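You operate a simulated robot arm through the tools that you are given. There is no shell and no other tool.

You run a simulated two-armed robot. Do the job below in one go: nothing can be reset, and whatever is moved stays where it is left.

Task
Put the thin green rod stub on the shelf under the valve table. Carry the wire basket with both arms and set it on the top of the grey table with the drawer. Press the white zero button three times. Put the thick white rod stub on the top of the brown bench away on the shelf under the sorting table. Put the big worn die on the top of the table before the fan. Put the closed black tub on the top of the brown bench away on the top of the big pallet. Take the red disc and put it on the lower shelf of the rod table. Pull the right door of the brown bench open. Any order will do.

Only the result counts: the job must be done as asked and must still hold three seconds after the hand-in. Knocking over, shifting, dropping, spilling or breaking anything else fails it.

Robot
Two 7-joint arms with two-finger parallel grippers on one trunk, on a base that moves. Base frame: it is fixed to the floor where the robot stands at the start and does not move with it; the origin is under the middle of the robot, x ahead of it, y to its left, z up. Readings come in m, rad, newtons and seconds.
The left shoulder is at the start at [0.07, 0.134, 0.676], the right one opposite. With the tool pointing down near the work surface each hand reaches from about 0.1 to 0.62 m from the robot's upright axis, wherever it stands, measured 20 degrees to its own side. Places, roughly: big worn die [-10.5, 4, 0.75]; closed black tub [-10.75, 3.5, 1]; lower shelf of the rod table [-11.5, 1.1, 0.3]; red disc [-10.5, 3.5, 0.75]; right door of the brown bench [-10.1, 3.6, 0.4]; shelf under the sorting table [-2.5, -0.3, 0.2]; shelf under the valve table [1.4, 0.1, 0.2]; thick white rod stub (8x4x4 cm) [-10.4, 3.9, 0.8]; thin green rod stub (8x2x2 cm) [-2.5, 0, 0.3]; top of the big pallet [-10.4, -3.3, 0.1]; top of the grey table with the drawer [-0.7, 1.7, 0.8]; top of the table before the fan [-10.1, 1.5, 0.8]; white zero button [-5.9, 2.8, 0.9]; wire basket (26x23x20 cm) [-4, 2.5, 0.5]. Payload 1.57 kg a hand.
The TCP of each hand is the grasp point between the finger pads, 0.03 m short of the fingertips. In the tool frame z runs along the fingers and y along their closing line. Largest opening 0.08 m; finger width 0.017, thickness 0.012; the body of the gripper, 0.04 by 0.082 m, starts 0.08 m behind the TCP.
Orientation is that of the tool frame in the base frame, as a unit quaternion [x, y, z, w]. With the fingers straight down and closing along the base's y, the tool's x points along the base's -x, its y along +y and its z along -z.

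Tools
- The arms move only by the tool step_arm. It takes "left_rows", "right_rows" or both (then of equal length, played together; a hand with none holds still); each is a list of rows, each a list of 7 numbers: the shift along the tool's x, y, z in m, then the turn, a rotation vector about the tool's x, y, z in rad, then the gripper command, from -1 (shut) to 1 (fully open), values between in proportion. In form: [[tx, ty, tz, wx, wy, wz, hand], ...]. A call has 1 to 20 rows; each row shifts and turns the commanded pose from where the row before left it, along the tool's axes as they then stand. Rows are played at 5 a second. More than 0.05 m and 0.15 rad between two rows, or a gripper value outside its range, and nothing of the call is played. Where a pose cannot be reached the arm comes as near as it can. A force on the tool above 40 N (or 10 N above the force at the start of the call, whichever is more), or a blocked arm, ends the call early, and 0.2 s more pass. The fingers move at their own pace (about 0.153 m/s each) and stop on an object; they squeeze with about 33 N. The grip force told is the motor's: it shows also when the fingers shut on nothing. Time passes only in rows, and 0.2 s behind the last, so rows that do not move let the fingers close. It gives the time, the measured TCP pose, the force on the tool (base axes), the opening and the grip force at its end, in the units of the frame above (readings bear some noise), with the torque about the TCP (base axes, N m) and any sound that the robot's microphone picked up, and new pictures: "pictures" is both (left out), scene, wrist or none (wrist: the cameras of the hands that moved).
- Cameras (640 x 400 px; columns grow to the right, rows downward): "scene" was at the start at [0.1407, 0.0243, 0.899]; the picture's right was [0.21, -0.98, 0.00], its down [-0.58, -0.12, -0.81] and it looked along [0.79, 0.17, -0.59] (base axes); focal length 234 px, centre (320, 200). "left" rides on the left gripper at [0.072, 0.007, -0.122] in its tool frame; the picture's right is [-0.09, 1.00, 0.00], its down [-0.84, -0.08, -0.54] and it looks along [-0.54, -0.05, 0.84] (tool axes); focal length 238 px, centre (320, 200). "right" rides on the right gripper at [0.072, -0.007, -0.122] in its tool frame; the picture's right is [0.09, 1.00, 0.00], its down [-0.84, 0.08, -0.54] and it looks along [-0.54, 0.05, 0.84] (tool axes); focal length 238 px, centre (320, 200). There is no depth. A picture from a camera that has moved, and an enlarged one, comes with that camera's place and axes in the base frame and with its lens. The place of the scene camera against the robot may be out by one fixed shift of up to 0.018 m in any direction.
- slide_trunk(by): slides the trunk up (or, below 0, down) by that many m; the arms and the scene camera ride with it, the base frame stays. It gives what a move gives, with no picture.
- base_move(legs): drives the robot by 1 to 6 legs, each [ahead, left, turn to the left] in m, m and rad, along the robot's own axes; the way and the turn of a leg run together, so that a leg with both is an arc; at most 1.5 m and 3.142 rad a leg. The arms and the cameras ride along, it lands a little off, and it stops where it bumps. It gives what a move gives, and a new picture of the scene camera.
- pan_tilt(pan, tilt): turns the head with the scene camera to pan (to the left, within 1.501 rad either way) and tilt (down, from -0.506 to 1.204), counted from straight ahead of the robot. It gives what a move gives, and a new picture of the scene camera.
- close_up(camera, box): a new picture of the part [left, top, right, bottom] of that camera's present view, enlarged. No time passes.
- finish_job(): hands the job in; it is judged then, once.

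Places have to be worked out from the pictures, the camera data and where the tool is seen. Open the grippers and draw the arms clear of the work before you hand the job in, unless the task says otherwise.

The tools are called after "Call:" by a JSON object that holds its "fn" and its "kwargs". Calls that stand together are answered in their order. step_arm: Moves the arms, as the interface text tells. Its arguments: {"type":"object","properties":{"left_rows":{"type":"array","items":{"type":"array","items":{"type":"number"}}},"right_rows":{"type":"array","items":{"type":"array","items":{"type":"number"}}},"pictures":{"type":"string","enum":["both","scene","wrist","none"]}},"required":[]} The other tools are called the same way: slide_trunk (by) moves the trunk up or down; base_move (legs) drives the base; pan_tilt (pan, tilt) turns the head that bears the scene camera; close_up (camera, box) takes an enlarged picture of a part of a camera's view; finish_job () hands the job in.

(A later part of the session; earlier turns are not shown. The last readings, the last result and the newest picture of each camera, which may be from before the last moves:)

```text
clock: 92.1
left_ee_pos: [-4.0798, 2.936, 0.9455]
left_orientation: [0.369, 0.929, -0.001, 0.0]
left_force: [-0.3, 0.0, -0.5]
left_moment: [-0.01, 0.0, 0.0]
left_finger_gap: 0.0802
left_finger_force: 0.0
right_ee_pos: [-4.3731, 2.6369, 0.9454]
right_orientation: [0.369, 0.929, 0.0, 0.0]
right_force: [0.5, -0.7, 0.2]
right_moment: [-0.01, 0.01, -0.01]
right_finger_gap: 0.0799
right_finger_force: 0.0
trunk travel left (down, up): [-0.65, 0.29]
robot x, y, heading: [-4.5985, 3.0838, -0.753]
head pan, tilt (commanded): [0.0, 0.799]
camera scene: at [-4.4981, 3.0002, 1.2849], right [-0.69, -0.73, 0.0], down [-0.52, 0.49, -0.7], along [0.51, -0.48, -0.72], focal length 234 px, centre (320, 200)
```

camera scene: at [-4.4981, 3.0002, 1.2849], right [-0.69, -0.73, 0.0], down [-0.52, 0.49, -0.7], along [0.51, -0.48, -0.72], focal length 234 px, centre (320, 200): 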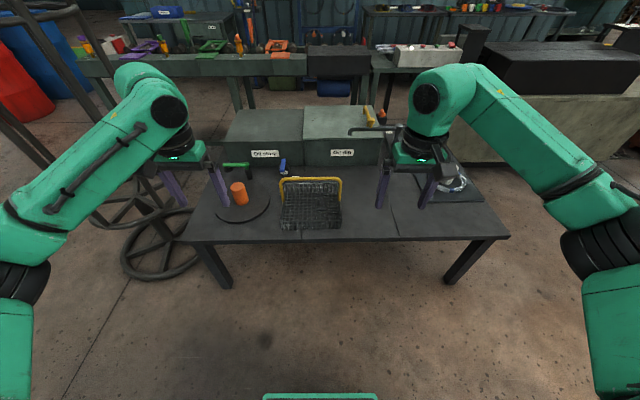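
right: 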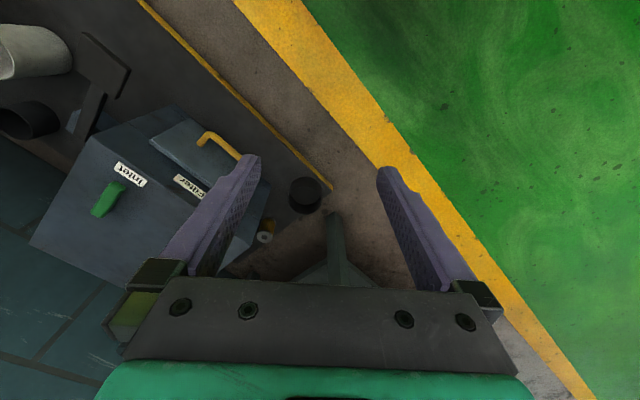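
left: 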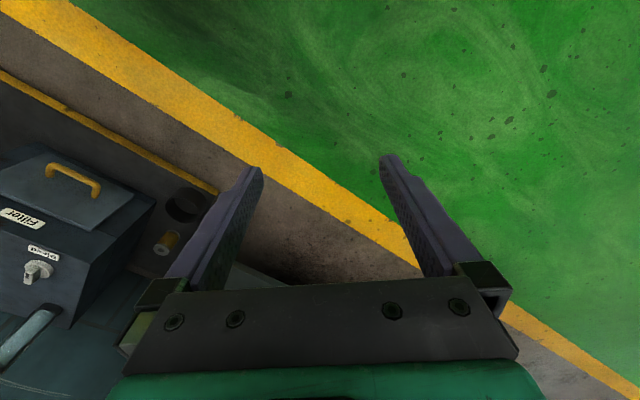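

Nicely aligned: the basket is centred ahead with its bail handle running left-right. I zoom in for measurement.

Call:
{"fn": "close_up", "kwargs": {"camera": "scene", "box": [220, 130, 400, 243]}}

```text
3.54 times, centred on (310, 186) of scene
camera zoom: at [-4.4981, 3.0002, 1.2849], right [-0.69, -0.73, 0.0], down [-0.52, 0.49, -0.7], along [0.51, -0.48, -0.72], focal length 830 px, centre (355, 248)
```

zoom: 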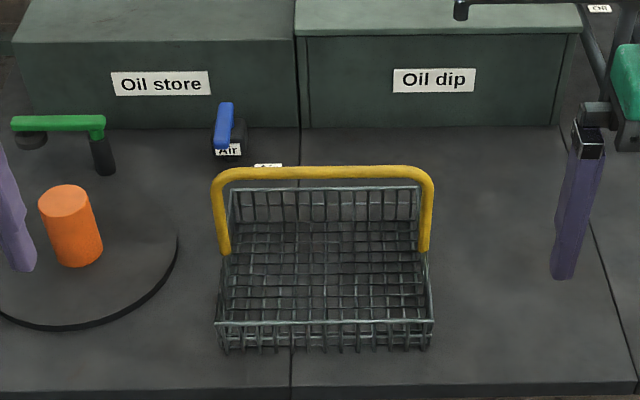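

Handle bar centre is about (-3.93,2.515,0.64), 0.88 m ahead and 0.04 m left of me, running left-right. I turn both hands 90° so their fingers close fore-aft across the bar, cameras outward.

Call:
{"fn": "step_arm", "kwargs": {"left_rows": [[0, 0, 0, 0, 0, 0.1428, 1], [0, 0, 0, 0, 0, 0.1428, 1], [0, 0, 0, 0, 0, 0.1428, 1], [0, 0, 0, 0, 0, 0.1428, 1], [0, 0, 0, 0, 0, 0.1428, 1], [0, 0, 0, 0, 0, 0.1428, 1], [0, 0, 0, 0, 0, 0.1428, 1], [0, 0, 0, 0, 0, 0.1428, 1], [0, 0, 0, 0, 0, 0.1428, 1], [0, 0, 0, 0, 0, 0.1428, 1], [0, 0, 0, 0, 0, 0.1428, 1], [0, 0, 0, 0, 0, 0, 1]], "right_rows": [[0, 0, 0, 0, 0, -0.1428, 1], [0, 0, 0, 0, 0, -0.1428, 1], [0, 0, 0, 0, 0, -0.1428, 1], [0, 0, 0, 0, 0, -0.1428, 1], [0, 0, 0, 0, 0, -0.1428, 1], [0, 0, 0, 0, 0, -0.1428, 1], [0, 0, 0, 0, 0, -0.1428, 1], [0, 0, 0, 0, 0, -0.1428, 1], [0, 0, 0, 0, 0, -0.1428, 1], [0, 0, 0, 0, 0, -0.1428, 1], [0, 0, 0, 0, 0, -0.1428, 1], [0, 0, 0, 0, 0, 0, 1]], "pictures": "scene"}}

```text
clock: 94.7
left_ee_pos: [-4.0813, 2.9358, 0.9439]
left_orientation: [0.918, 0.396, 0.0, 0.0]
left_force: [0.3, 0.0, -0.2]
left_moment: [0.0, 0.02, 0.01]
left_finger_gap: 0.08
left_finger_force: 0.0
right_ee_pos: [-4.4011, 2.6486, 0.9618]
right_orientation: [0.095, 0.995, -0.024, 0.005]
right_force: [-0.5, 0.8, -0.1]
right_moment: [-0.01, 0.01, -0.01]
right_finger_gap: 0.08
right_finger_force: 0.0
right hand out of reach, approached as far as the arm can: row 4, 5, 6, 7, 8, 9, 10, 11
trunk travel left (down, up): [-0.65, 0.29]
robot x, y, heading: [-4.5955, 3.0862, -0.754]
head pan, tilt (commanded): [0.0, 0.799]
camera scene: at [-4.4981, 3.0004, 1.2849], right [-0.69, -0.73, 0.0], down [-0.52, 0.49, -0.7], along [0.51, -0.48, -0.72], focal length 234 px, centre (320, 200)
```

scene: 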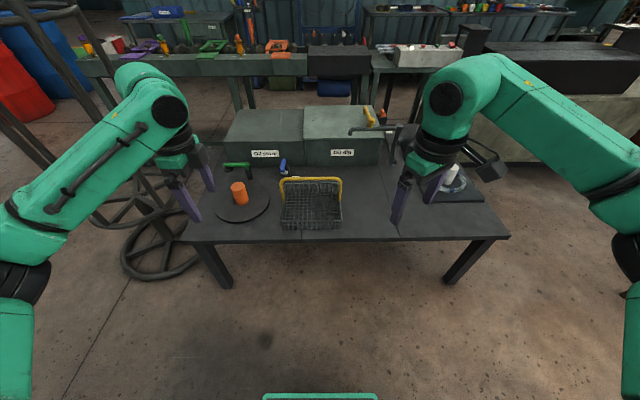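

The left hand turned fine, but the right wrist can't turn that way. I turn the right hand back the other way and check where it ends.

Call:
{"fn": "step_arm", "kwargs": {"right_rows": [[0, 0, 0, 0, 0, 0.1428, 1], [0, 0, 0, 0, 0, 0.1428, 1], [0, 0, 0, 0, 0, 0.1428, 1], [0, 0, 0, 0, 0, 0.1428, 1], [0, 0, 0, 0, 0, 0.1428, 1], [0, 0, 0, 0, 0, 0.1428, 1], [0, 0, 0, 0, 0, 0.1428, 1], [0, 0, 0, 0, 0, 0.1428, 1], [0, 0, 0, 0, 0, 0.1428, 1], [0, 0, 0, 0, 0, 0.1428, 1], [0, 0, 0, 0, 0, 0.1428, 1], [0, 0, 0, 0, 0, 0, 1]], "pictures": "none"}}

```text
clock: 97.3
left_ee_pos: [-4.0803, 2.9354, 0.9455]
left_orientation: [0.918, 0.396, 0.0, 0.0]
left_force: [0.6, -0.9, 0.2]
left_moment: [0.02, -0.01, -0.02]
left_finger_gap: 0.08
left_finger_force: 0.1
right_ee_pos: [-4.4001, 2.6494, 0.9627]
right_orientation: [0.771, 0.637, -0.014, 0.02]
right_force: [-0.8, -0.1, 0.4]
right_moment: [-0.02, 0.0, 0.01]
right_finger_gap: 0.0801
right_finger_force: 0.1
trunk travel left (down, up): [-0.65, 0.29]
robot x, y, heading: [-4.5991, 3.08, -0.759]
head pan, tilt (commanded): [0.0, 0.799]
```

The right hand's commanded pose follows what was reached; it needs about 0.567 rad more plus small tilt fixes. I finish that turn.

Call:
{"fn": "step_arm", "kwargs": {"right_rows": [[0, 0, 0, 0.0065, 0.0105, 0.1415, 1], [0, 0, 0, 0.0065, 0.0105, 0.1415, 1], [0, 0, 0, 0.0065, 0.0105, 0.1415, 1], [0, 0, 0, 0.0065, 0.0105, 0.1415, 1], [0, 0, 0, 0, 0, 0, 1]], "pictures": "none"}}

Call:
{"fn": "base_move", "kwargs": {"legs": [[0.34, 0.04, 0]]}}

Call:
{"fn": "close_up", "kwargs": {"camera": "scene", "box": [160, 150, 480, 350]}}

```text
clock: 98.5
left_ee_pos: [-4.0801, 2.937, 0.944]
left_orientation: [0.918, 0.397, -0.001, 0.001]
left_force: [1.0, -0.5, 0.0]
left_moment: [-0.01, 0.01, -0.06]
left_finger_gap: 0.0802
left_finger_force: 0.0
right_ee_pos: [-4.4009, 2.6496, 0.963]
right_orientation: [0.918, 0.397, 0.0, 0.0]
right_force: [0.9, 0.0, -0.3]
right_moment: [0.02, -0.03, -0.04]
right_finger_gap: 0.0802
right_finger_force: 0.2
trunk travel left (down, up): [-0.65, 0.29]
robot x, y, heading: [-4.5976, 3.0833, -0.754]
head pan, tilt (commanded): [0.0, 0.799]
```

```text
clock: 100.7
left_ee_pos: [-3.8007, 2.7244, 0.9453]
left_orientation: [0.919, 0.394, 0.001, 0.0]
left_force: [0.6, -0.8, -0.2]
left_moment: [-0.01, 0.01, -0.02]
left_finger_gap: 0.0802
left_finger_force: 0.1
right_ee_pos: [-4.1241, 2.4375, 0.9633]
right_orientation: [0.919, 0.395, -0.001, 0.001]
right_force: [-0.1, 0.8, 0.4]
right_moment: [0.01, 0.0, 0.01]
right_finger_gap: 0.0801
right_finger_force: 0.2
trunk travel left (down, up): [-0.65, 0.29]
robot x, y, heading: [-4.3202, 2.8761, -0.76]
head pan, tilt (commanded): [0.0, 0.799]
camera scene: at [-4.2197, 2.7907, 1.285], right [-0.69, -0.72, 0.0], down [-0.52, 0.49, -0.7], along [0.5, -0.48, -0.72], focal length 234 px, centre (320, 200)
```

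scene: 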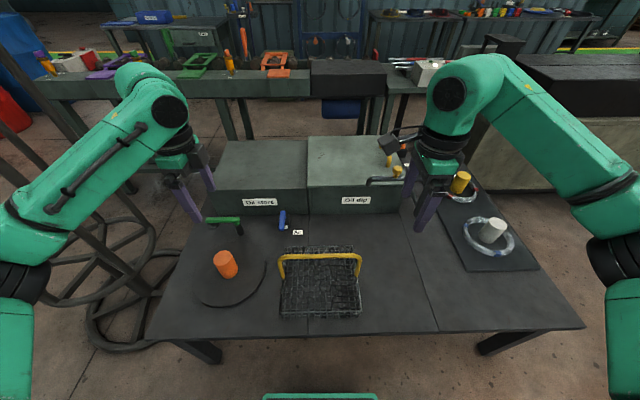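

```text
2.00 times, centred on (320, 250) of scene
camera zoom: at [-4.2197, 2.7907, 1.285], right [-0.69, -0.72, 0.0], down [-0.52, 0.49, -0.7], along [0.5, -0.48, -0.72], focal length 469 px, centre (320, 100)
```

zoom: 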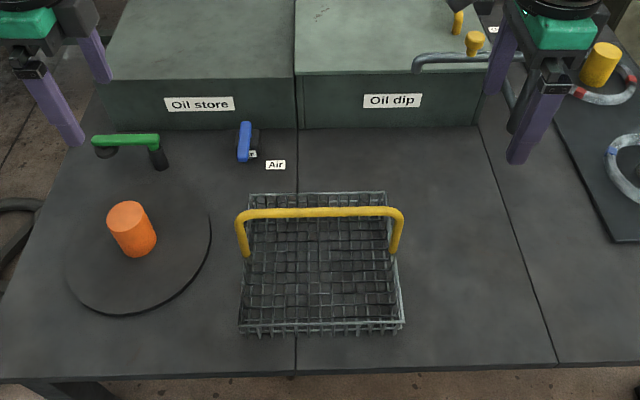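

The hands show little camera offset; the bar centre is about 0.51 m ahead, centred laterally. I shift both hands above the bar, ±0.075 m from its middle, still high.

Call:
{"fn": "step_arm", "kwargs": {"left_rows": [[-0.0338, 0.0056, 0, 0, 0, 0, 1], [-0.0338, 0.0056, 0, 0, 0, 0, 1], [-0.0338, 0.0056, 0, 0, 0, 0, 1], [-0.0338, 0.0056, 0, 0, 0, 0, 1], [-0.0338, 0.0056, 0, 0, 0, 0, 1], [0, 0, 0, 0, 0, 0, 1]], "right_rows": [[0.0224, 0.013, 0.0036, 0, 0, 0, 1], [0.0224, 0.013, 0.0036, 0, 0, 0, 1], [0.0224, 0.013, 0.0036, 0, 0, 0, 1], [0.0224, 0.013, 0.0036, 0, 0, 0, 1], [0.0224, 0.013, 0.0036, 0, 0, 0, 1], [0, 0, 0, 0, 0, 0, 1]], "pictures": "none"}}

Call:
{"fn": "slide_trunk", "kwargs": {"by": -0.2}}

Call:
{"fn": "step_arm", "kwargs": {"left_rows": [[0, 0, 0, 0, 0, 0, 1]], "right_rows": [[0, 0, 0, 0, 0, 0, 1]], "pictures": "both"}}

```text
clock: 102.1
left_ee_pos: [-3.9, 2.581, 0.9454]
left_orientation: [0.919, 0.394, 0.0, 0.0]
left_force: [0.2, 0.6, 0.3]
left_moment: [-0.02, -0.02, -0.01]
left_finger_gap: 0.08
left_finger_force: 0.1
right_ee_pos: [-4.0, 2.4765, 0.9464]
right_orientation: [0.919, 0.394, 0.0, 0.002]
right_force: [-0.4, -0.3, 0.6]
right_moment: [0.02, -0.01, 0.01]
right_finger_gap: 0.0799
right_finger_force: 0.1
trunk travel left (down, up): [-0.65, 0.29]
robot x, y, heading: [-4.3184, 2.8769, -0.76]
head pan, tilt (commanded): [0.0, 0.799]
```

```text
clock: 104.3
left_ee_pos: [-3.8997, 2.5813, 0.7445]
left_orientation: [0.919, 0.394, 0.0, 0.0]
left_force: [1.2, 1.0, 0.1]
left_moment: [0.01, 0.06, -0.03]
left_finger_gap: 0.0803
left_finger_force: 0.1
right_ee_pos: [-4.0, 2.4755, 0.7457]
right_orientation: [0.919, 0.395, 0.001, 0.0]
right_force: [-0.3, -0.3, 0.2]
right_moment: [-0.01, -0.01, -0.02]
right_finger_gap: 0.08
right_finger_force: 0.0
trunk travel left (down, up): [-0.45, 0.49]
robot x, y, heading: [-4.3196, 2.8773, -0.762]
head pan, tilt (commanded): [0.0, 0.799]
```

```text
clock: 104.7
left_ee_pos: [-3.8989, 2.5809, 0.7453]
left_orientation: [0.919, 0.394, 0.0, 0.001]
left_force: [0.1, -0.1, 0.4]
left_moment: [0.0, -0.01, 0.02]
left_finger_gap: 0.0801
left_finger_force: 0.0
right_ee_pos: [-4.0005, 2.4747, 0.7452]
right_orientation: [0.919, 0.395, 0.001, 0.0]
right_force: [0.4, -1.0, 0.1]
right_moment: [-0.02, -0.03, 0.01]
right_finger_gap: 0.08
right_finger_force: 0.1
trunk travel left (down, up): [-0.45, 0.49]
robot x, y, heading: [-4.3227, 2.8753, -0.759]
head pan, tilt (commanded): [0.0, 0.799]
camera scene: at [-4.2195, 2.7905, 1.0849], right [-0.69, -0.72, 0.0], down [-0.52, 0.49, -0.7], along [0.5, -0.48, -0.72], focal length 234 px, centre (320, 200)
camera right: at [-3.9562, 2.5317, 0.8693], right [0.79, -0.62, 0.0], down [-0.52, -0.66, 0.54], along [-0.34, -0.43, -0.84], focal length 238 px, centre (320, 200)
camera left: at [-3.8458, 2.6294, 0.8685], right [0.66, -0.75, 0.0], down [-0.63, -0.55, 0.54], along [-0.41, -0.36, -0.84], focal length 238 px, centre (320, 200)
```

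scene: 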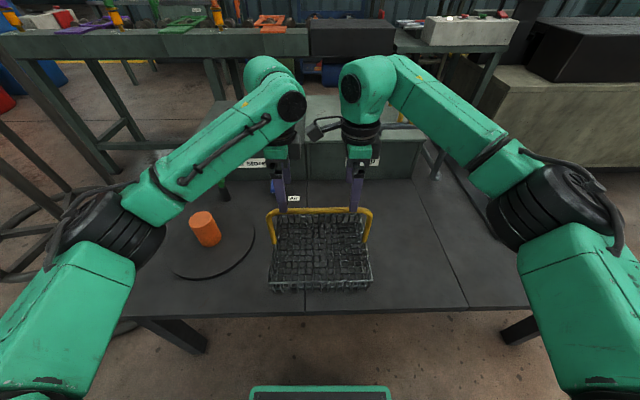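
right: 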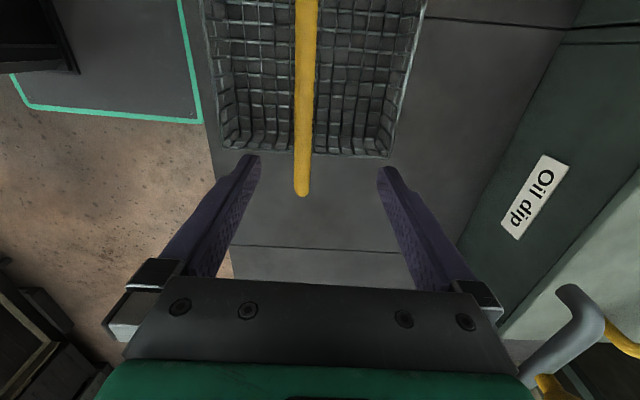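
left: 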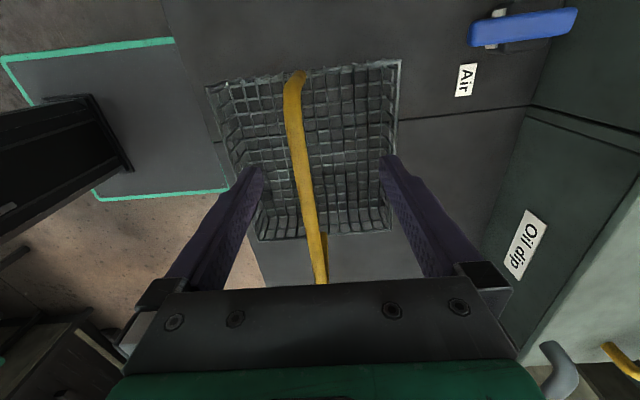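

Both wrist views show the bar between the fingers but ~0.018 m toward me. I shift both hands back 0.018 m, then lower 0.108 m to bar height, keeping the fingers open.

Call:
{"fn": "step_arm", "kwargs": {"left_rows": [[0, -0.018, 0, 0, 0, 0, 1], [0, 0, 0.036, 0, 0, 0, 1], [0, 0, 0.036, 0, 0, 0, 1], [0, 0, 0.036, 0, 0, 0, 1], [0, 0, 0, 0, 0, 0, 1]], "right_rows": [[0, -0.018, 0, 0, 0, 0, 1], [0, 0, 0.036, 0, 0, 0, 1], [0, 0, 0.036, 0, 0, 0, 1], [0, 0, 0.036, 0, 0, 0, 1], [0, 0, 0, 0, 0, 0, 1]], "pictures": "both"}}

```text
clock: 105.9
left_ee_pos: [-3.914, 2.5942, 0.6362]
left_orientation: [0.919, 0.393, 0.0, 0.001]
left_force: [-1.1, -0.7, -0.5]
left_moment: [0.0, 0.04, 0.05]
left_finger_gap: 0.0798
left_finger_force: 0.0
right_ee_pos: [-4.0119, 2.4878, 0.6387]
right_orientation: [0.919, 0.393, 0.0, 0.0]
right_force: [0.3, 0.4, 0.0]
right_moment: [0.02, -0.02, 0.02]
right_finger_gap: 0.0801
right_finger_force: 0.1
trunk travel left (down, up): [-0.45, 0.49]
robot x, y, heading: [-4.3201, 2.8715, -0.755]
head pan, tilt (commanded): [0.0, 0.799]
camera scene: at [-4.2198, 2.7908, 1.085], right [-0.69, -0.72, 0.0], down [-0.52, 0.49, -0.7], along [0.5, -0.48, -0.72], focal length 234 px, centre (320, 200)
camera right: at [-3.9689, 2.5444, 0.7615], right [0.79, -0.62, 0.0], down [-0.52, -0.66, 0.54], along [-0.33, -0.43, -0.84], focal length 238 px, centre (320, 200)
camera left: at [-3.8597, 2.6423, 0.7594], right [0.66, -0.75, 0.0], down [-0.63, -0.55, 0.54], along [-0.41, -0.36, -0.84], focal length 238 px, centre (320, 200)
```

scene: 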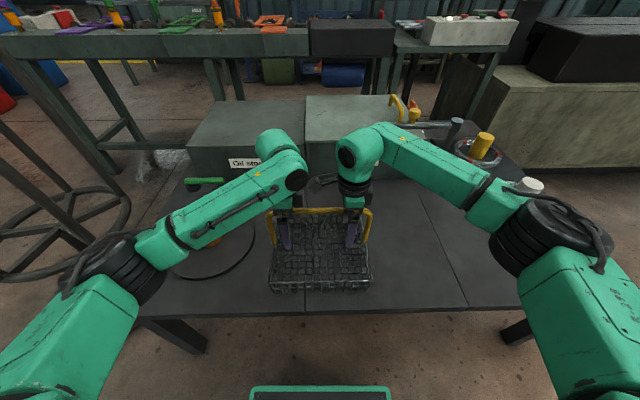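
right: 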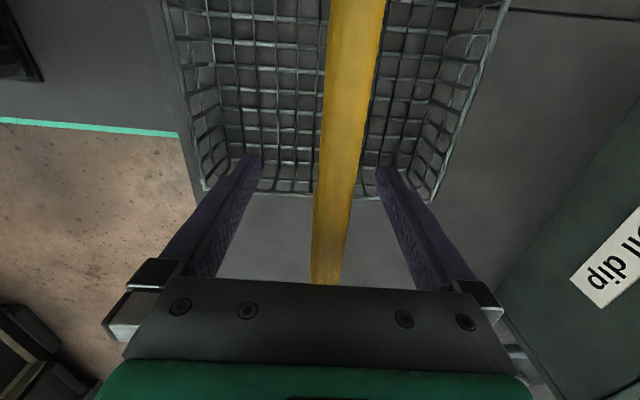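
left: 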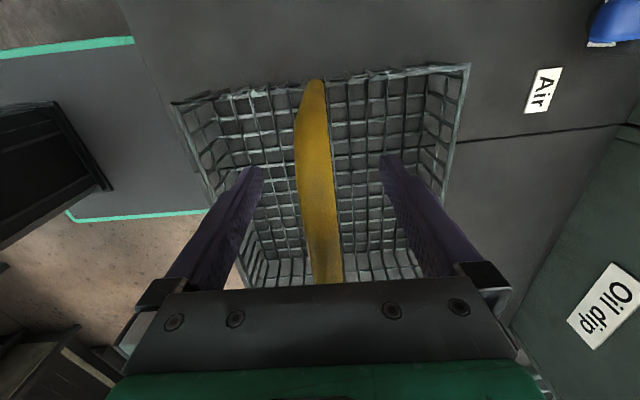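

The bar is between the fingers on both hands. I close both grippers.

Call:
{"fn": "step_arm", "kwargs": {"left_rows": [[0, 0, 0, 0, 0, 0, -1], [0, 0, 0, 0, 0, 0, -1], [0, 0, 0, 0, 0, 0, -1]], "right_rows": [[0, 0, 0, 0, 0, 0, -1], [0, 0, 0, 0, 0, 0, -1], [0, 0, 0, 0, 0, 0, -1]], "pictures": "none"}}

Call:
{"fn": "step_arm", "kwargs": {"left_rows": [[0, 0, -0.01, 0, 0, 0, -1], [0, 0, -0.02, 0, 0, 0, -1], [0, 0, -0.02, 0, 0, 0, -1]], "right_rows": [[0, 0, -0.01, 0, 0, 0, -1], [0, 0, -0.02, 0, 0, 0, -1], [0, 0, -0.02, 0, 0, 0, -1]], "pictures": "scene"}}

```text
clock: 106.7
left_ee_pos: [-3.9126, 2.5942, 0.6363]
left_orientation: [0.919, 0.394, 0.0, -0.001]
left_force: [1.8, -1.0, -0.6]
left_moment: [0.11, 0.05, 0.16]
left_finger_gap: 0.0132
left_finger_force: 30.0
right_ee_pos: [-4.0129, 2.4873, 0.6394]
right_orientation: [0.919, 0.394, 0.0, 0.0]
right_force: [-1.9, 0.7, 0.8]
right_moment: [0.04, -0.18, 0.16]
right_finger_gap: 0.0135
right_finger_force: 30.1
trunk travel left (down, up): [-0.45, 0.49]
robot x, y, heading: [-4.3224, 2.8776, -0.763]
head pan, tilt (commanded): [0.0, 0.799]
```

```text
clock: 107.5
left_ee_pos: [-3.9122, 2.5941, 0.6854]
left_orientation: [0.919, 0.393, 0.001, 0.0]
left_force: [-2.9, -4.2, 0.1]
left_moment: [0.39, -0.29, 0.06]
left_finger_gap: 0.0134
left_finger_force: 30.2
right_ee_pos: [-4.0132, 2.4867, 0.6877]
right_orientation: [0.919, 0.395, 0.0, 0.001]
right_force: [3.2, 4.8, -3.3]
right_moment: [-0.57, 0.47, 0.02]
right_finger_gap: 0.0135
right_finger_force: 30.2
trunk travel left (down, up): [-0.45, 0.49]
robot x, y, heading: [-4.319, 2.8716, -0.762]
head pan, tilt (commanded): [0.0, 0.799]
camera scene: at [-4.2195, 2.7905, 1.0849], right [-0.69, -0.72, 0.0], down [-0.52, 0.49, -0.7], along [0.5, -0.48, -0.72], focal length 234 px, centre (320, 200)
```

scene: 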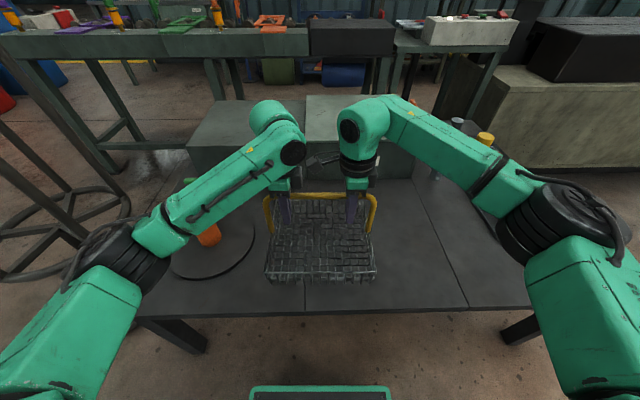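

The basket is lifted by both arms with a firm grip. I raise the trunk 0.4 m and look at the hold.

Call:
{"fn": "slide_trunk", "kwargs": {"by": 0.4}}

Call:
{"fn": "base_move", "kwargs": {"legs": [[-0.36, 0, 0]]}}

```text
clock: 111.3
left_ee_pos: [-3.9125, 2.593, 1.0863]
left_orientation: [0.919, 0.394, 0.0, 0.0]
left_force: [-9.0, -10.9, 3.6]
left_moment: [0.24, -0.14, 0.12]
left_finger_gap: 0.0134
left_finger_force: 30.2
right_ee_pos: [-4.0122, 2.4869, 1.0894]
right_orientation: [0.919, 0.395, 0.0, 0.0]
right_force: [9.0, 11.2, -6.0]
right_moment: [-0.78, 0.61, 0.07]
right_finger_gap: 0.0134
right_finger_force: 30.0
trunk travel left (down, up): [-0.85, 0.09]
robot x, y, heading: [-4.3176, 2.8764, -0.755]
head pan, tilt (commanded): [0.0, 0.799]
```

```text
clock: 113.6
left_ee_pos: [-4.1684, 2.834, 1.0847]
left_orientation: [0.92, 0.391, -0.001, -0.002]
left_force: [-8.1, -9.2, -0.8]
left_moment: [0.41, -0.34, 0.1]
left_finger_gap: 0.0134
left_finger_force: 30.6
right_ee_pos: [-4.2687, 2.728, 1.0885]
right_orientation: [0.921, 0.39, 0.0, 0.0]
right_force: [7.5, 10.2, -1.8]
right_moment: [-0.43, 0.33, 0.05]
right_finger_gap: 0.0132
right_finger_force: 29.8
trunk travel left (down, up): [-0.85, 0.09]
robot x, y, heading: [-4.576, 3.1205, -0.77]
head pan, tilt (commanded): [0.0, 0.799]
camera scene: at [-4.4727, 3.0322, 1.4846], right [-0.69, -0.72, 0.0], down [-0.52, 0.5, -0.7], along [0.5, -0.48, -0.72], focal length 234 px, centre (320, 200)
```

scene: 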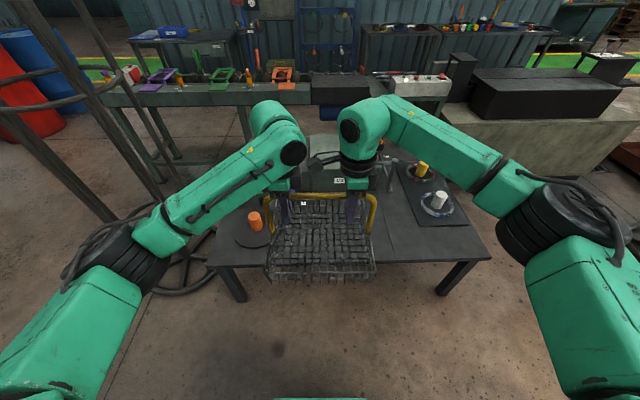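

Basket held level above the table. I move diagonally back-left clear of the tower, then turn to heading 0.

Call:
{"fn": "base_move", "kwargs": {"legs": [[-0.12, 0.2, 0], [-0.05, 1.0, 0], [0, 0, 0.77]]}}

```text
clock: 122.1
left_ee_pos: [-3.3711, 4.1675, 1.0864]
left_orientation: [0.712, 0.702, -0.001, -0.001]
left_force: [2.4, 0.6, -1.8]
left_moment: [0.04, 0.07, 0.12]
left_finger_gap: 0.0134
left_finger_force: 30.5
right_ee_pos: [-3.3717, 4.022, 1.0889]
right_orientation: [0.712, 0.702, 0.001, 0.001]
right_force: [-1.5, 0.9, -1.4]
right_moment: [0.01, -0.07, 0.09]
right_finger_gap: 0.0133
right_finger_force: 30.2
trunk travel left (down, up): [-0.85, 0.09]
robot x, y, heading: [-3.8645, 4.0978, -0.017]
head pan, tilt (commanded): [0.0, 0.799]
camera scene: at [-3.7247, 4.1019, 1.4848], right [-0.01, -1.0, 0.0], down [-0.72, 0.01, -0.7], along [0.7, -0.01, -0.72], focal length 234 px, centre (320, 200)
```

scene: 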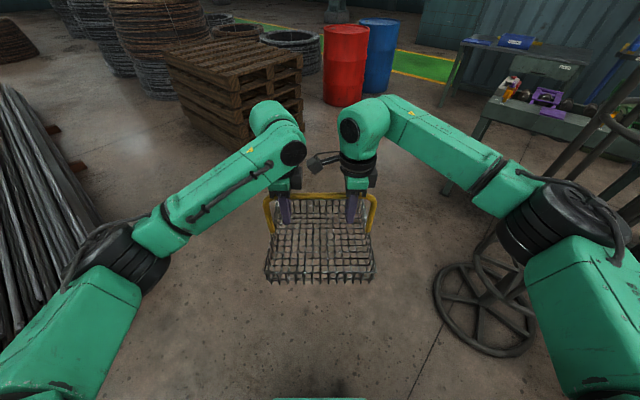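

The tower is at about (-3.16,3.07), off to the right; the lane ahead is clear. I drive back along my earlier path toward the grey table.

Call:
{"fn": "base_move", "kwargs": {"legs": [[0, 0, -0.055], [1.5, 0, 0], [0.24, 0, 0], [0, 0, -0.48], [1.25, 0, 0], [0, 0, -0.22]]}}

Call:
{"fn": "pan_tilt", "kwargs": {"pan": 0.0, "tilt": 0.55}}

```text
clock: 139.5
left_ee_pos: [-0.6733, 3.0047, 1.084]
left_orientation: [0.927, 0.374, 0.0, 0.0]
left_force: [0.9, -1.2, -1.9]
left_moment: [0.0, 0.05, 0.07]
left_finger_gap: 0.0132
left_finger_force: 29.9
right_ee_pos: [-0.7787, 2.9026, 1.089]
right_orientation: [0.927, 0.375, 0.0, 0.001]
right_force: [-2.5, 0.4, -1.6]
right_moment: [-0.01, -0.02, 0.07]
right_finger_gap: 0.0133
right_finger_force: 30.3
trunk travel left (down, up): [-0.85, 0.09]
robot x, y, heading: [-1.0674, 3.3042, -0.807]
head pan, tilt (commanded): [0.0, 0.799]
camera scene: at [-0.9716, 3.214, 1.4848], right [-0.72, -0.7, 0.0], down [-0.5, 0.52, -0.7], along [0.48, -0.5, -0.72], focal length 234 px, centre (320, 200)
```

scene: 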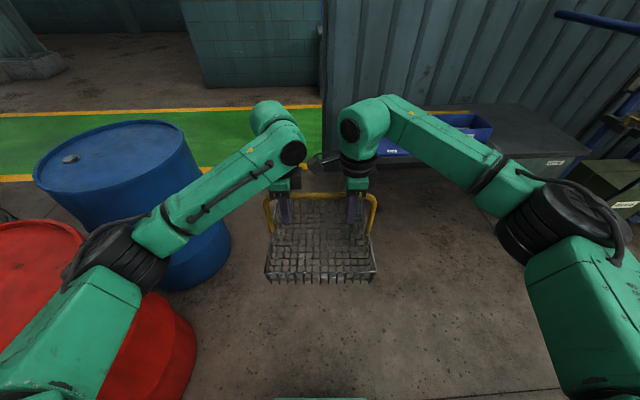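

```text
clock: 140.2
left_ee_pos: [-0.674, 3.0049, 1.0853]
left_orientation: [0.927, 0.375, 0.0, -0.001]
left_force: [0.4, -1.2, -1.6]
left_moment: [0.08, -0.01, 0.08]
left_finger_gap: 0.0132
left_finger_force: 30.0
right_ee_pos: [-0.7785, 2.9017, 1.0883]
right_orientation: [0.927, 0.376, 0.0, 0.001]
right_force: [0.0, 1.7, -1.3]
right_moment: [-0.01, -0.06, 0.07]
right_finger_gap: 0.0133
right_finger_force: 30.3
trunk travel left (down, up): [-0.85, 0.09]
robot x, y, heading: [-1.0711, 3.3022, -0.803]
head pan, tilt (commanded): [0.0, 0.55]
camera scene: at [-0.9666, 3.2068, 1.5062], right [-0.72, -0.69, 0.0], down [-0.36, 0.38, -0.85], along [0.59, -0.61, -0.52], focal length 234 px, centre (320, 200)
```

scene: 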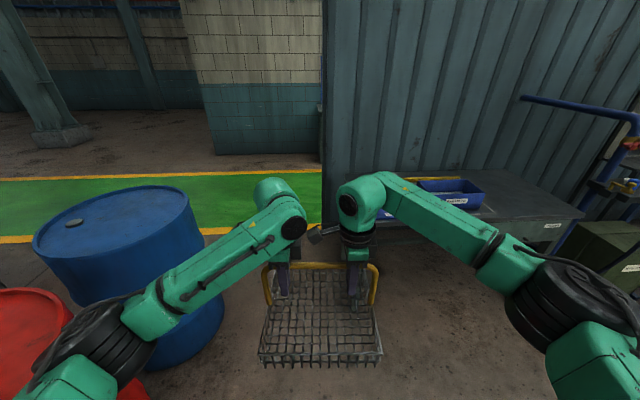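

The free top area is at the right (far) end of the grey table, beyond the bin; its aisle edge runs from about (-0.42,2.4) to (-1.27,1.53). I strafe right to line up with that end, staying back from the edge.

Call:
{"fn": "base_move", "kwargs": {"legs": [[0.2, -1.12, 0]]}}

Call:
{"fn": "pan_tilt", "kwargs": {"pan": 0.0, "tilt": 0.7}}

```text
clock: 146.1
left_ee_pos: [-1.3589, 2.0778, 1.0852]
left_orientation: [0.93, 0.368, 0.0, -0.001]
left_force: [1.9, -1.1, -1.6]
left_moment: [0.02, 0.03, 0.12]
left_finger_gap: 0.013
left_finger_force: 30.1
right_ee_pos: [-1.4647, 1.9757, 1.0898]
right_orientation: [0.929, 0.37, 0.0, 0.001]
right_force: [-1.2, 0.4, -1.6]
right_moment: [-0.06, -0.02, 0.05]
right_finger_gap: 0.0132
right_finger_force: 29.7
trunk travel left (down, up): [-0.85, 0.09]
robot x, y, heading: [-1.7496, 2.3784, -0.816]
head pan, tilt (commanded): [0.0, 0.55]
camera scene: at [-1.6488, 2.2837, 1.5062], right [-0.73, -0.69, 0.0], down [-0.36, 0.38, -0.85], along [0.58, -0.62, -0.52], focal length 234 px, centre (320, 200)
```

scene: 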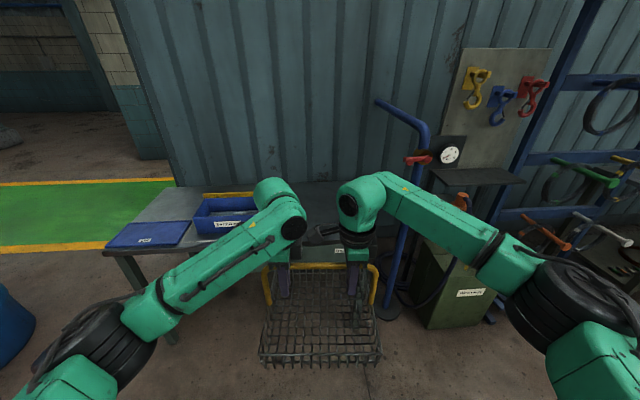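

```text
clock: 146.8
left_ee_pos: [-1.3595, 2.0767, 1.0858]
left_orientation: [0.93, 0.369, 0.0, -0.002]
left_force: [0.2, -1.3, -1.8]
left_moment: [0.1, 0.01, 0.08]
left_finger_gap: 0.0135
left_finger_force: 29.6
right_ee_pos: [-1.4661, 1.9749, 1.0903]
right_orientation: [0.929, 0.37, 0.0, 0.001]
right_force: [-0.2, 1.7, -1.3]
right_moment: [-0.03, -0.06, 0.1]
right_finger_gap: 0.0133
right_finger_force: 30.2
trunk travel left (down, up): [-0.85, 0.09]
robot x, y, heading: [-1.7504, 2.3777, -0.812]
head pan, tilt (commanded): [0.0, 0.7]
camera scene: at [-1.6526, 2.2865, 1.4931], right [-0.73, -0.69, 0.0], down [-0.44, 0.47, -0.76], along [0.52, -0.56, -0.64], focal length 234 px, centre (320, 200)
```

scene: 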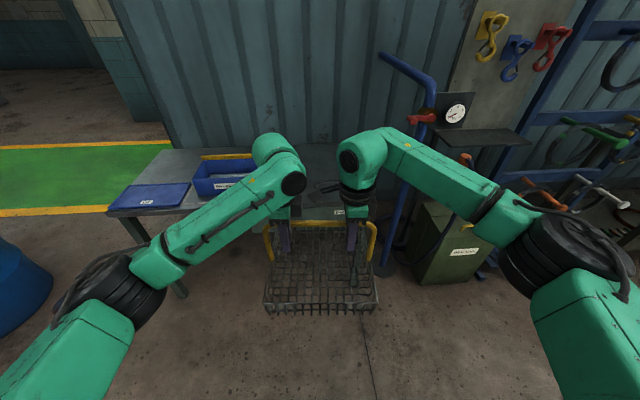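

I zoom in to see where the table's right end lies relative to the basket.

Call:
{"fn": "close_up", "kwargs": {"camera": "scene", "box": [180, 130, 420, 280]}}

Call:
{"fn": "close_up", "kwargs": {"camera": "left", "box": [0, 0, 640, 400]}}

Call:
{"fn": "close_up", "kwargs": {"camera": "right", "box": [0, 0, 640, 400]}}

```text
2.67 times, centred on (300, 205) of scene
camera zoom: at [-1.6526, 2.2865, 1.4931], right [-0.73, -0.69, 0.0], down [-0.44, 0.47, -0.76], along [0.52, -0.56, -0.64], focal length 625 px, centre (373, 187)
```

zoom: 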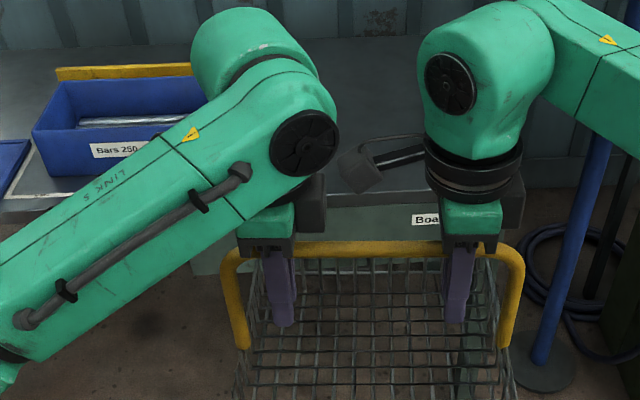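

```text
1.00 times, centred on (320, 200) of left (not enlarged: the box is as wide or as high as the picture)
camera zoom: at [-1.3033, 2.1216, 1.2092], right [0.62, -0.79, 0.0], down [-0.66, -0.52, 0.54], along [-0.43, -0.33, -0.84], focal length 238 px, centre (320, 200)
```

zoom: 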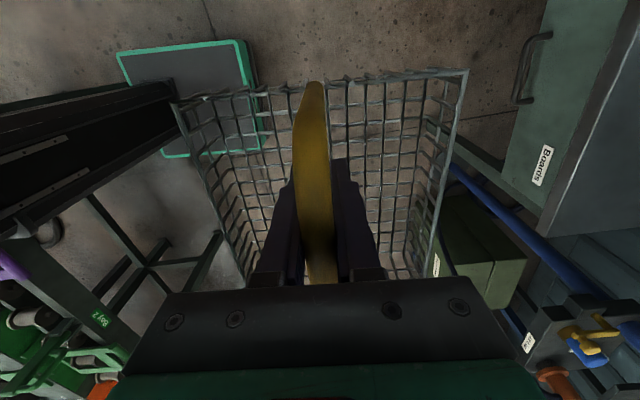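

```text
1.00 times, centred on (320, 200) of right (not enlarged: the box is as wide or as high as the picture)
camera zoom: at [-1.4185, 2.0298, 1.2122], right [0.75, -0.66, 0.0], down [-0.56, -0.63, 0.54], along [-0.36, -0.41, -0.84], focal length 238 px, centre (320, 200)
```

zoom: 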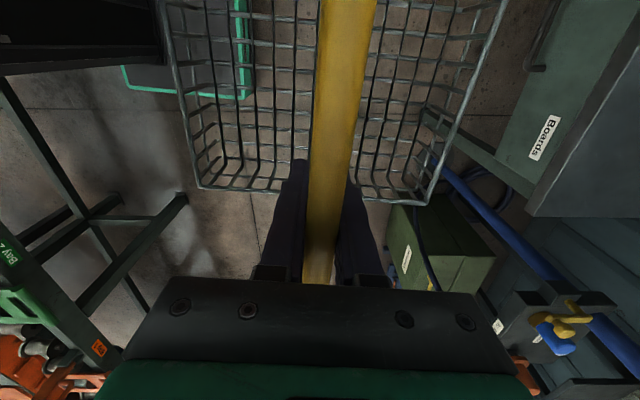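

The pole stand next to the table's right end (about (-1.3,1.25), 1.2 m tall) would crowd my right elbow on a straight approach. I'll come in yawed ~0.5 rad clockwise and more from the left; first rotate and shift left while still clear of the table.

Call:
{"fn": "base_move", "kwargs": {"legs": [[0, 0, -0.48], [0, 0.5, 0]]}}

Call:
{"fn": "step_arm", "kwargs": {"left_rows": [[0, 0.015, 0, 0, 0, 0, -1], [0, 0.015, 0, 0, 0, 0, -1], [0, 0.015, 0, 0, 0, 0, -1], [0, 0.015, 0, 0, 0, 0, -1], [0, 0.015, 0, 0, 0, 0, -1], [0, 0.015, 0, 0, 0, 0, -1], [0, 0, 0, 0, 0, 0, -1]], "right_rows": [[0, 0.015, 0, 0, 0, 0, -1], [0, 0.015, 0, 0, 0, 0, -1], [0, 0.015, 0, 0, 0, 0, -1], [0, 0.015, 0, 0, 0, 0, -1], [0, 0.015, 0, 0, 0, 0, -1], [0, 0.015, 0, 0, 0, 0, -1], [0, 0, 0, 0, 0, 0, -1]], "pictures": "both"}}

```text
clock: 151.1
left_ee_pos: [-1.0603, 2.0666, 1.0862]
left_orientation: [0.99, 0.141, 0.0, -0.001]
left_force: [-0.3, -2.0, -1.9]
left_moment: [0.08, -0.07, 0.09]
left_finger_gap: 0.0136
left_finger_force: 29.9
right_ee_pos: [-1.2003, 2.025, 1.0895]
right_orientation: [0.99, 0.141, 0.0, 0.0]
right_force: [0.1, 1.2, -1.5]
right_moment: [-0.06, 0.05, 0.07]
right_finger_gap: 0.0132
right_finger_force: 30.5
trunk travel left (down, up): [-0.85, 0.09]
robot x, y, heading: [-1.2665, 2.5187, -1.291]
head pan, tilt (commanded): [0.0, 0.7]
camera scene: at [-1.2269, 2.3907, 1.4931], right [-0.96, -0.28, 0.0], down [-0.18, 0.62, -0.76], along [0.21, -0.73, -0.64], focal length 234 px, centre (320, 200)
```

scene: 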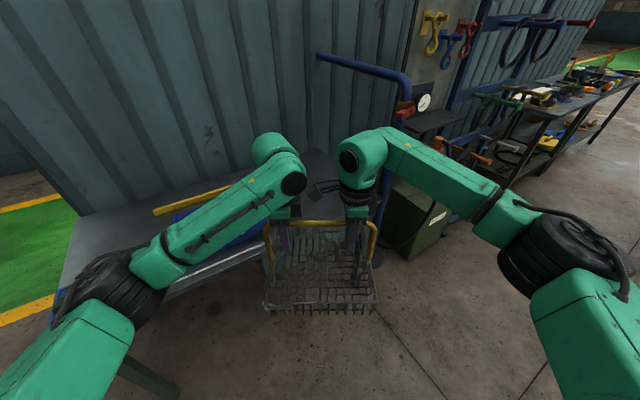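

```text
clock: 152.7
left_ee_pos: [-1.034, 1.9809, 1.0865]
left_orientation: [0.99, 0.141, 0.0, 0.0]
left_force: [4.5, -2.4, 7.1]
left_moment: [-0.09, 0.82, 0.21]
left_finger_gap: 0.0133
left_finger_force: 29.8
right_ee_pos: [-1.1737, 1.938, 1.0892]
right_orientation: [0.99, 0.142, 0.0, 0.0]
right_force: [-4.7, 2.7, -10.5]
right_moment: [-0.26, 0.37, 0.21]
right_finger_gap: 0.0134
right_finger_force: 30.1
trunk travel left (down, up): [-0.85, 0.09]
robot x, y, heading: [-1.2691, 2.5182, -1.283]
head pan, tilt (commanded): [0.0, 0.7]
camera scene: at [-1.2256, 2.3912, 1.4931], right [-0.96, -0.28, 0.0], down [-0.18, 0.62, -0.76], along [0.21, -0.73, -0.64], focal length 234 px, centre (320, 200)
camera right: at [-1.1076, 1.9653, 1.213], right [0.37, -0.93, 0.0], down [-0.78, -0.31, 0.54], along [-0.51, -0.2, -0.84], focal length 238 px, centre (320, 200)
camera left: at [-0.9637, 1.9953, 1.2096], right [0.19, -0.98, 0.0], down [-0.83, -0.16, 0.54], along [-0.53, -0.1, -0.84], focal length 238 px, centre (320, 200)
```

scene: 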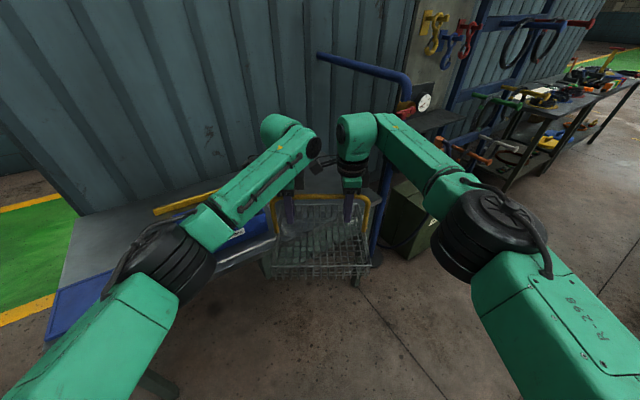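
right: 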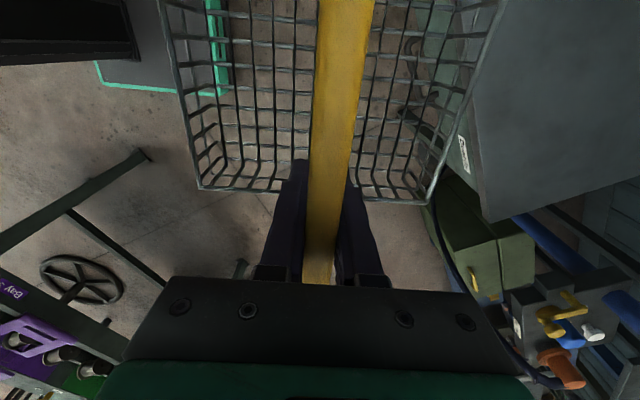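
left: 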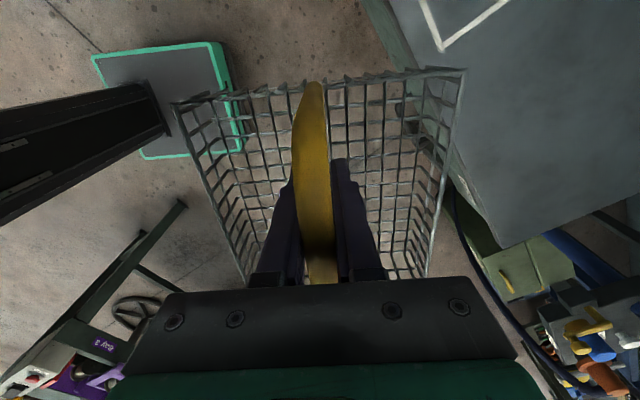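

All clear: the table corner is at (-1.27,1.505), the free area spans 0.46 m along the table, and my elbow stays ~0.35 m from the pole. I drive ahead 0.44 m to bring the basket over the free area.

Call:
{"fn": "base_move", "kwargs": {"legs": [[0.3, 0, 0], [0.14, 0, 0]]}}

Call:
{"fn": "close_up", "kwargs": {"camera": "left", "box": [0, 0, 640, 400]}}

Call:
{"fn": "close_up", "kwargs": {"camera": "right", "box": [0, 0, 640, 400]}}

```text
clock: 155.7
left_ee_pos: [-0.9105, 1.5671, 1.087]
left_orientation: [0.99, 0.144, 0.001, 0.0]
left_force: [2.2, -2.7, 5.0]
left_moment: [0.01, 0.48, 0.24]
left_finger_gap: 0.0134
left_finger_force: 30.7
right_ee_pos: [-1.0496, 1.5228, 1.0912]
right_orientation: [0.989, 0.145, 0.001, 0.002]
right_force: [-2.3, 3.5, -7.9]
right_moment: [-0.28, 0.35, 0.2]
right_finger_gap: 0.013
right_finger_force: 29.7
trunk travel left (down, up): [-0.85, 0.09]
robot x, y, heading: [-1.1453, 2.0977, -1.284]
head pan, tilt (commanded): [0.0, 0.7]
camera scene: at [-1.1038, 1.9766, 1.4934], right [-0.96, -0.28, 0.0], down [-0.18, 0.62, -0.77], along [0.22, -0.73, -0.64], focal length 234 px, centre (320, 200)
```

scene: 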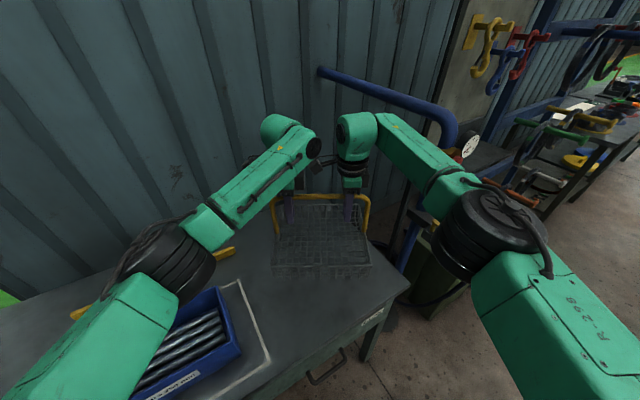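

```text
1.00 times, centred on (320, 200) of left (not enlarged: the box is as wide or as high as the picture)
camera zoom: at [-0.8399, 1.5818, 1.2101], right [0.19, -0.98, 0.0], down [-0.82, -0.16, 0.54], along [-0.53, -0.11, -0.84], focal length 238 px, centre (320, 200)
```

zoom: 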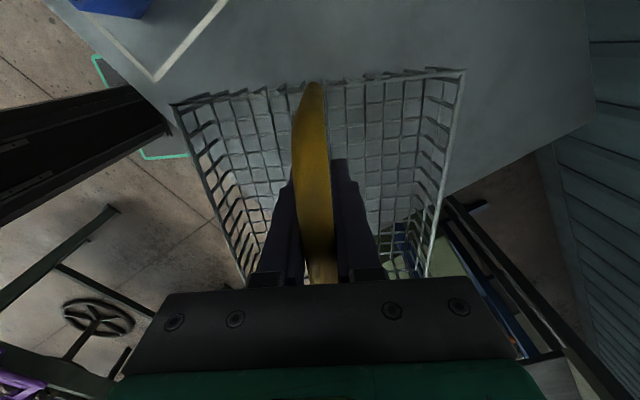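

```text
1.00 times, centred on (320, 200) of right (not enlarged: the box is as wide or as high as the picture)
camera zoom: at [-0.9835, 1.5509, 1.2146], right [0.37, -0.93, 0.0], down [-0.78, -0.31, 0.54], along [-0.5, -0.2, -0.84], focal length 238 px, centre (320, 200)
```

zoom: 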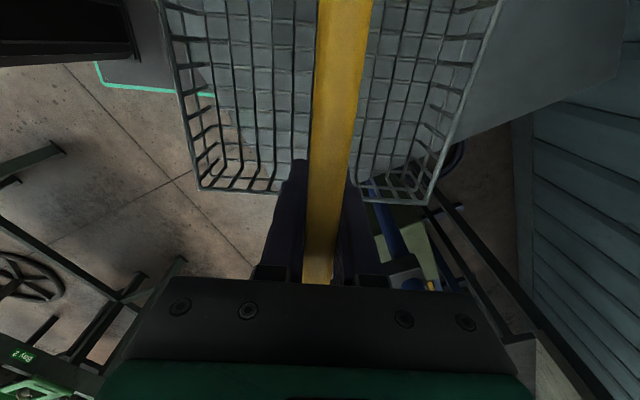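

The basket is over the table with small margin at the aisle edge. I nudge 0.04 ahead and 0.03 left for a safer footprint, then lower the trunk a bit.

Call:
{"fn": "base_move", "kwargs": {"legs": [[0.045, 0.03, 0]]}}

Call:
{"fn": "slide_trunk", "kwargs": {"by": -0.06}}

Call:
{"fn": "close_up", "kwargs": {"camera": "scene", "box": [180, 150, 500, 350]}}

Call:
{"fn": "close_up", "kwargs": {"camera": "right", "box": [0, 0, 640, 400]}}

```text
clock: 156.6
left_ee_pos: [-0.8717, 1.5341, 1.0894]
left_orientation: [0.99, 0.144, 0.002, 0.002]
left_force: [0.5, -3.3, -0.8]
left_moment: [0.15, -0.05, 0.31]
left_finger_gap: 0.0132
left_finger_force: 29.7
right_ee_pos: [-1.0144, 1.4921, 1.0937]
right_orientation: [0.99, 0.143, 0.002, 0.003]
right_force: [-1.9, 3.8, -1.3]
right_moment: [-0.19, -0.1, 0.31]
right_finger_gap: 0.0133
right_finger_force: 29.9
trunk travel left (down, up): [-0.85, 0.09]
robot x, y, heading: [-1.107, 2.0638, -1.285]
head pan, tilt (commanded): [0.0, 0.7]
camera scene: at [-1.0693, 1.9458, 1.4939], right [-0.96, -0.28, 0.0], down [-0.18, 0.61, -0.77], along [0.22, -0.74, -0.64], focal length 234 px, centre (320, 200)
```

scene: 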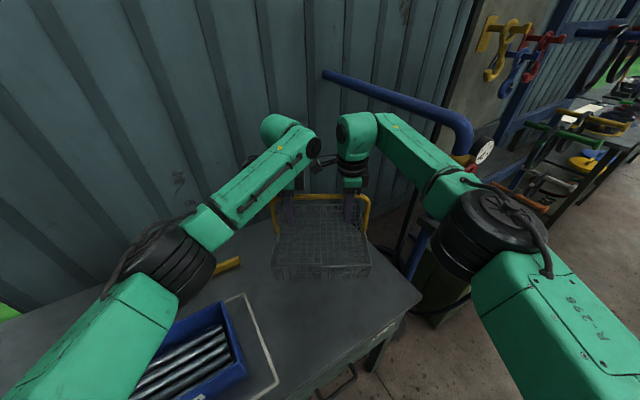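

```text
clock: 157.6
left_ee_pos: [-0.868, 1.5312, 1.0265]
left_orientation: [0.99, 0.143, 0.001, 0.0]
left_force: [-0.9, -2.2, -1.1]
left_moment: [0.15, 0.02, 0.22]
left_finger_gap: 0.0135
left_finger_force: 29.8
right_ee_pos: [-1.0091, 1.487, 1.0299]
right_orientation: [0.99, 0.144, 0.001, 0.0]
right_force: [-0.6, 3.7, -1.5]
right_moment: [-0.15, 0.03, 0.27]
right_finger_gap: 0.0134
right_finger_force: 29.7
trunk travel left (down, up): [-0.79, 0.15]
robot x, y, heading: [-1.1061, 2.0659, -1.285]
head pan, tilt (commanded): [0.0, 0.7]
```

```text
2.00 times, centred on (340, 250) of scene
camera zoom: at [-1.0621, 1.9395, 1.4331], right [-0.96, -0.28, 0.0], down [-0.18, 0.62, -0.76], along [0.22, -0.73, -0.64], focal length 469 px, centre (280, 100)
```

zoom: 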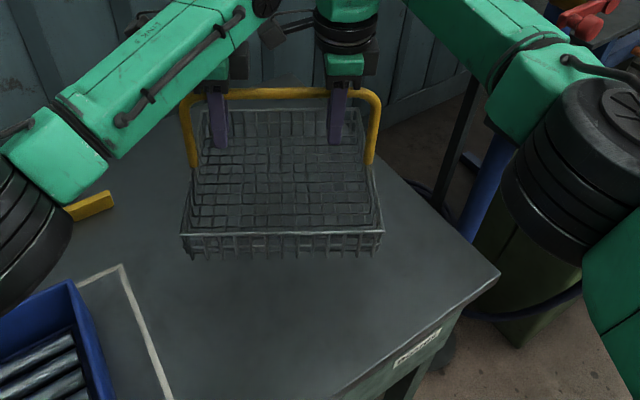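

```text
1.00 times, centred on (320, 200) of right (not enlarged: the box is as wide or as high as the picture)
camera zoom: at [-0.9419, 1.5145, 1.1535], right [0.37, -0.93, 0.0], down [-0.78, -0.31, 0.54], along [-0.5, -0.2, -0.84], focal length 238 px, centre (320, 200)
```

zoom: 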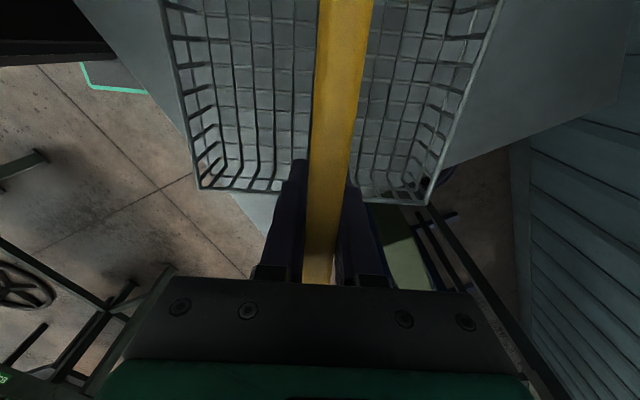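

The basket's footprint is inside the table by about 6 cm on the end side and 7 cm on the aisle side. I lower it with the arms in small steps, watching the forces.

Call:
{"fn": "step_arm", "kwargs": {"left_rows": [[0, 0, 0.01, 0, 0, 0, -1], [0, 0, 0.01, 0, 0, 0, -1], [0, 0, 0.008, 0, 0, 0, -1]], "right_rows": [[0, 0, 0.01, 0, 0, 0, -1], [0, 0, 0.01, 0, 0, 0, -1], [0, 0, 0.01, 0, 0, 0, -1]], "pictures": "none"}}

Call:
{"fn": "step_arm", "kwargs": {"left_rows": [[0, 0, 0.004, 0, 0, 0, -1]], "right_rows": [[0, 0, 0.004, 0, 0, 0, -1]], "pictures": "none"}}

Call:
{"fn": "step_arm", "kwargs": {"left_rows": [[0, 0, 0.004, 0, 0, 0, -1]], "right_rows": [[0, 0, 0.004, 0, 0, 0, -1]], "pictures": "scene"}}

```text
clock: 158.4
left_ee_pos: [-0.8686, 1.5317, 0.9959]
left_orientation: [0.99, 0.144, 0.001, -0.002]
left_force: [0.6, -6.6, -8.2]
left_moment: [0.52, -0.76, 0.4]
left_finger_gap: 0.0132
left_finger_force: 29.7
right_ee_pos: [-1.0081, 1.4858, 0.9992]
right_orientation: [0.99, 0.144, 0.001, 0.0]
right_force: [0.3, 6.0, 5.5]
right_moment: [-0.17, -0.32, 0.42]
right_finger_gap: 0.0134
right_finger_force: 30.0
trunk travel left (down, up): [-0.79, 0.15]
robot x, y, heading: [-1.1026, 2.0631, -1.28]
head pan, tilt (commanded): [0.0, 0.7]
```

```text
clock: 158.8
left_ee_pos: [-0.8695, 1.5309, 0.9922]
left_orientation: [0.99, 0.142, 0.0, -0.002]
left_force: [-2.5, -2.5, -12.3]
left_moment: [0.41, -0.79, 0.27]
left_finger_gap: 0.0134
left_finger_force: 30.9
right_ee_pos: [-1.0085, 1.4878, 0.9963]
right_orientation: [0.99, 0.143, 0.001, 0.0]
right_force: [1.8, 4.2, 8.7]
right_moment: [0.04, -0.66, 0.18]
right_finger_gap: 0.0134
right_finger_force: 30.1
trunk travel left (down, up): [-0.79, 0.15]
robot x, y, heading: [-1.1056, 2.062, -1.287]
head pan, tilt (commanded): [0.0, 0.7]
```

```text
clock: 159.2
left_ee_pos: [-0.8684, 1.5303, 0.9907]
left_orientation: [0.99, 0.143, 0.0, -0.001]
left_force: [-4.3, -3.2, -10.3]
left_moment: [0.38, -0.88, 0.18]
left_finger_gap: 0.0134
left_finger_force: 29.8
right_ee_pos: [-1.0092, 1.487, 0.9921]
right_orientation: [0.99, 0.144, 0.0, 0.001]
right_force: [4.7, 4.1, 8.7]
right_moment: [0.07, -0.5, 0.14]
right_finger_gap: 0.0133
right_finger_force: 29.7
trunk travel left (down, up): [-0.79, 0.15]
robot x, y, heading: [-1.1051, 2.0643, -1.289]
head pan, tilt (commanded): [0.0, 0.7]
camera scene: at [-1.062, 1.9393, 1.4331], right [-0.96, -0.28, 0.0], down [-0.18, 0.62, -0.76], along [0.22, -0.73, -0.64], focal length 234 px, centre (320, 200)
```

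scene: 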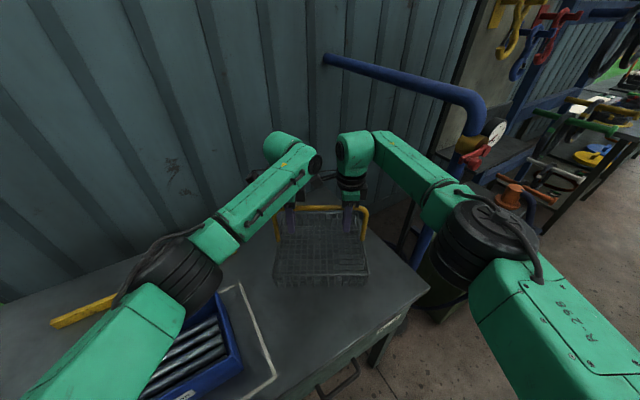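

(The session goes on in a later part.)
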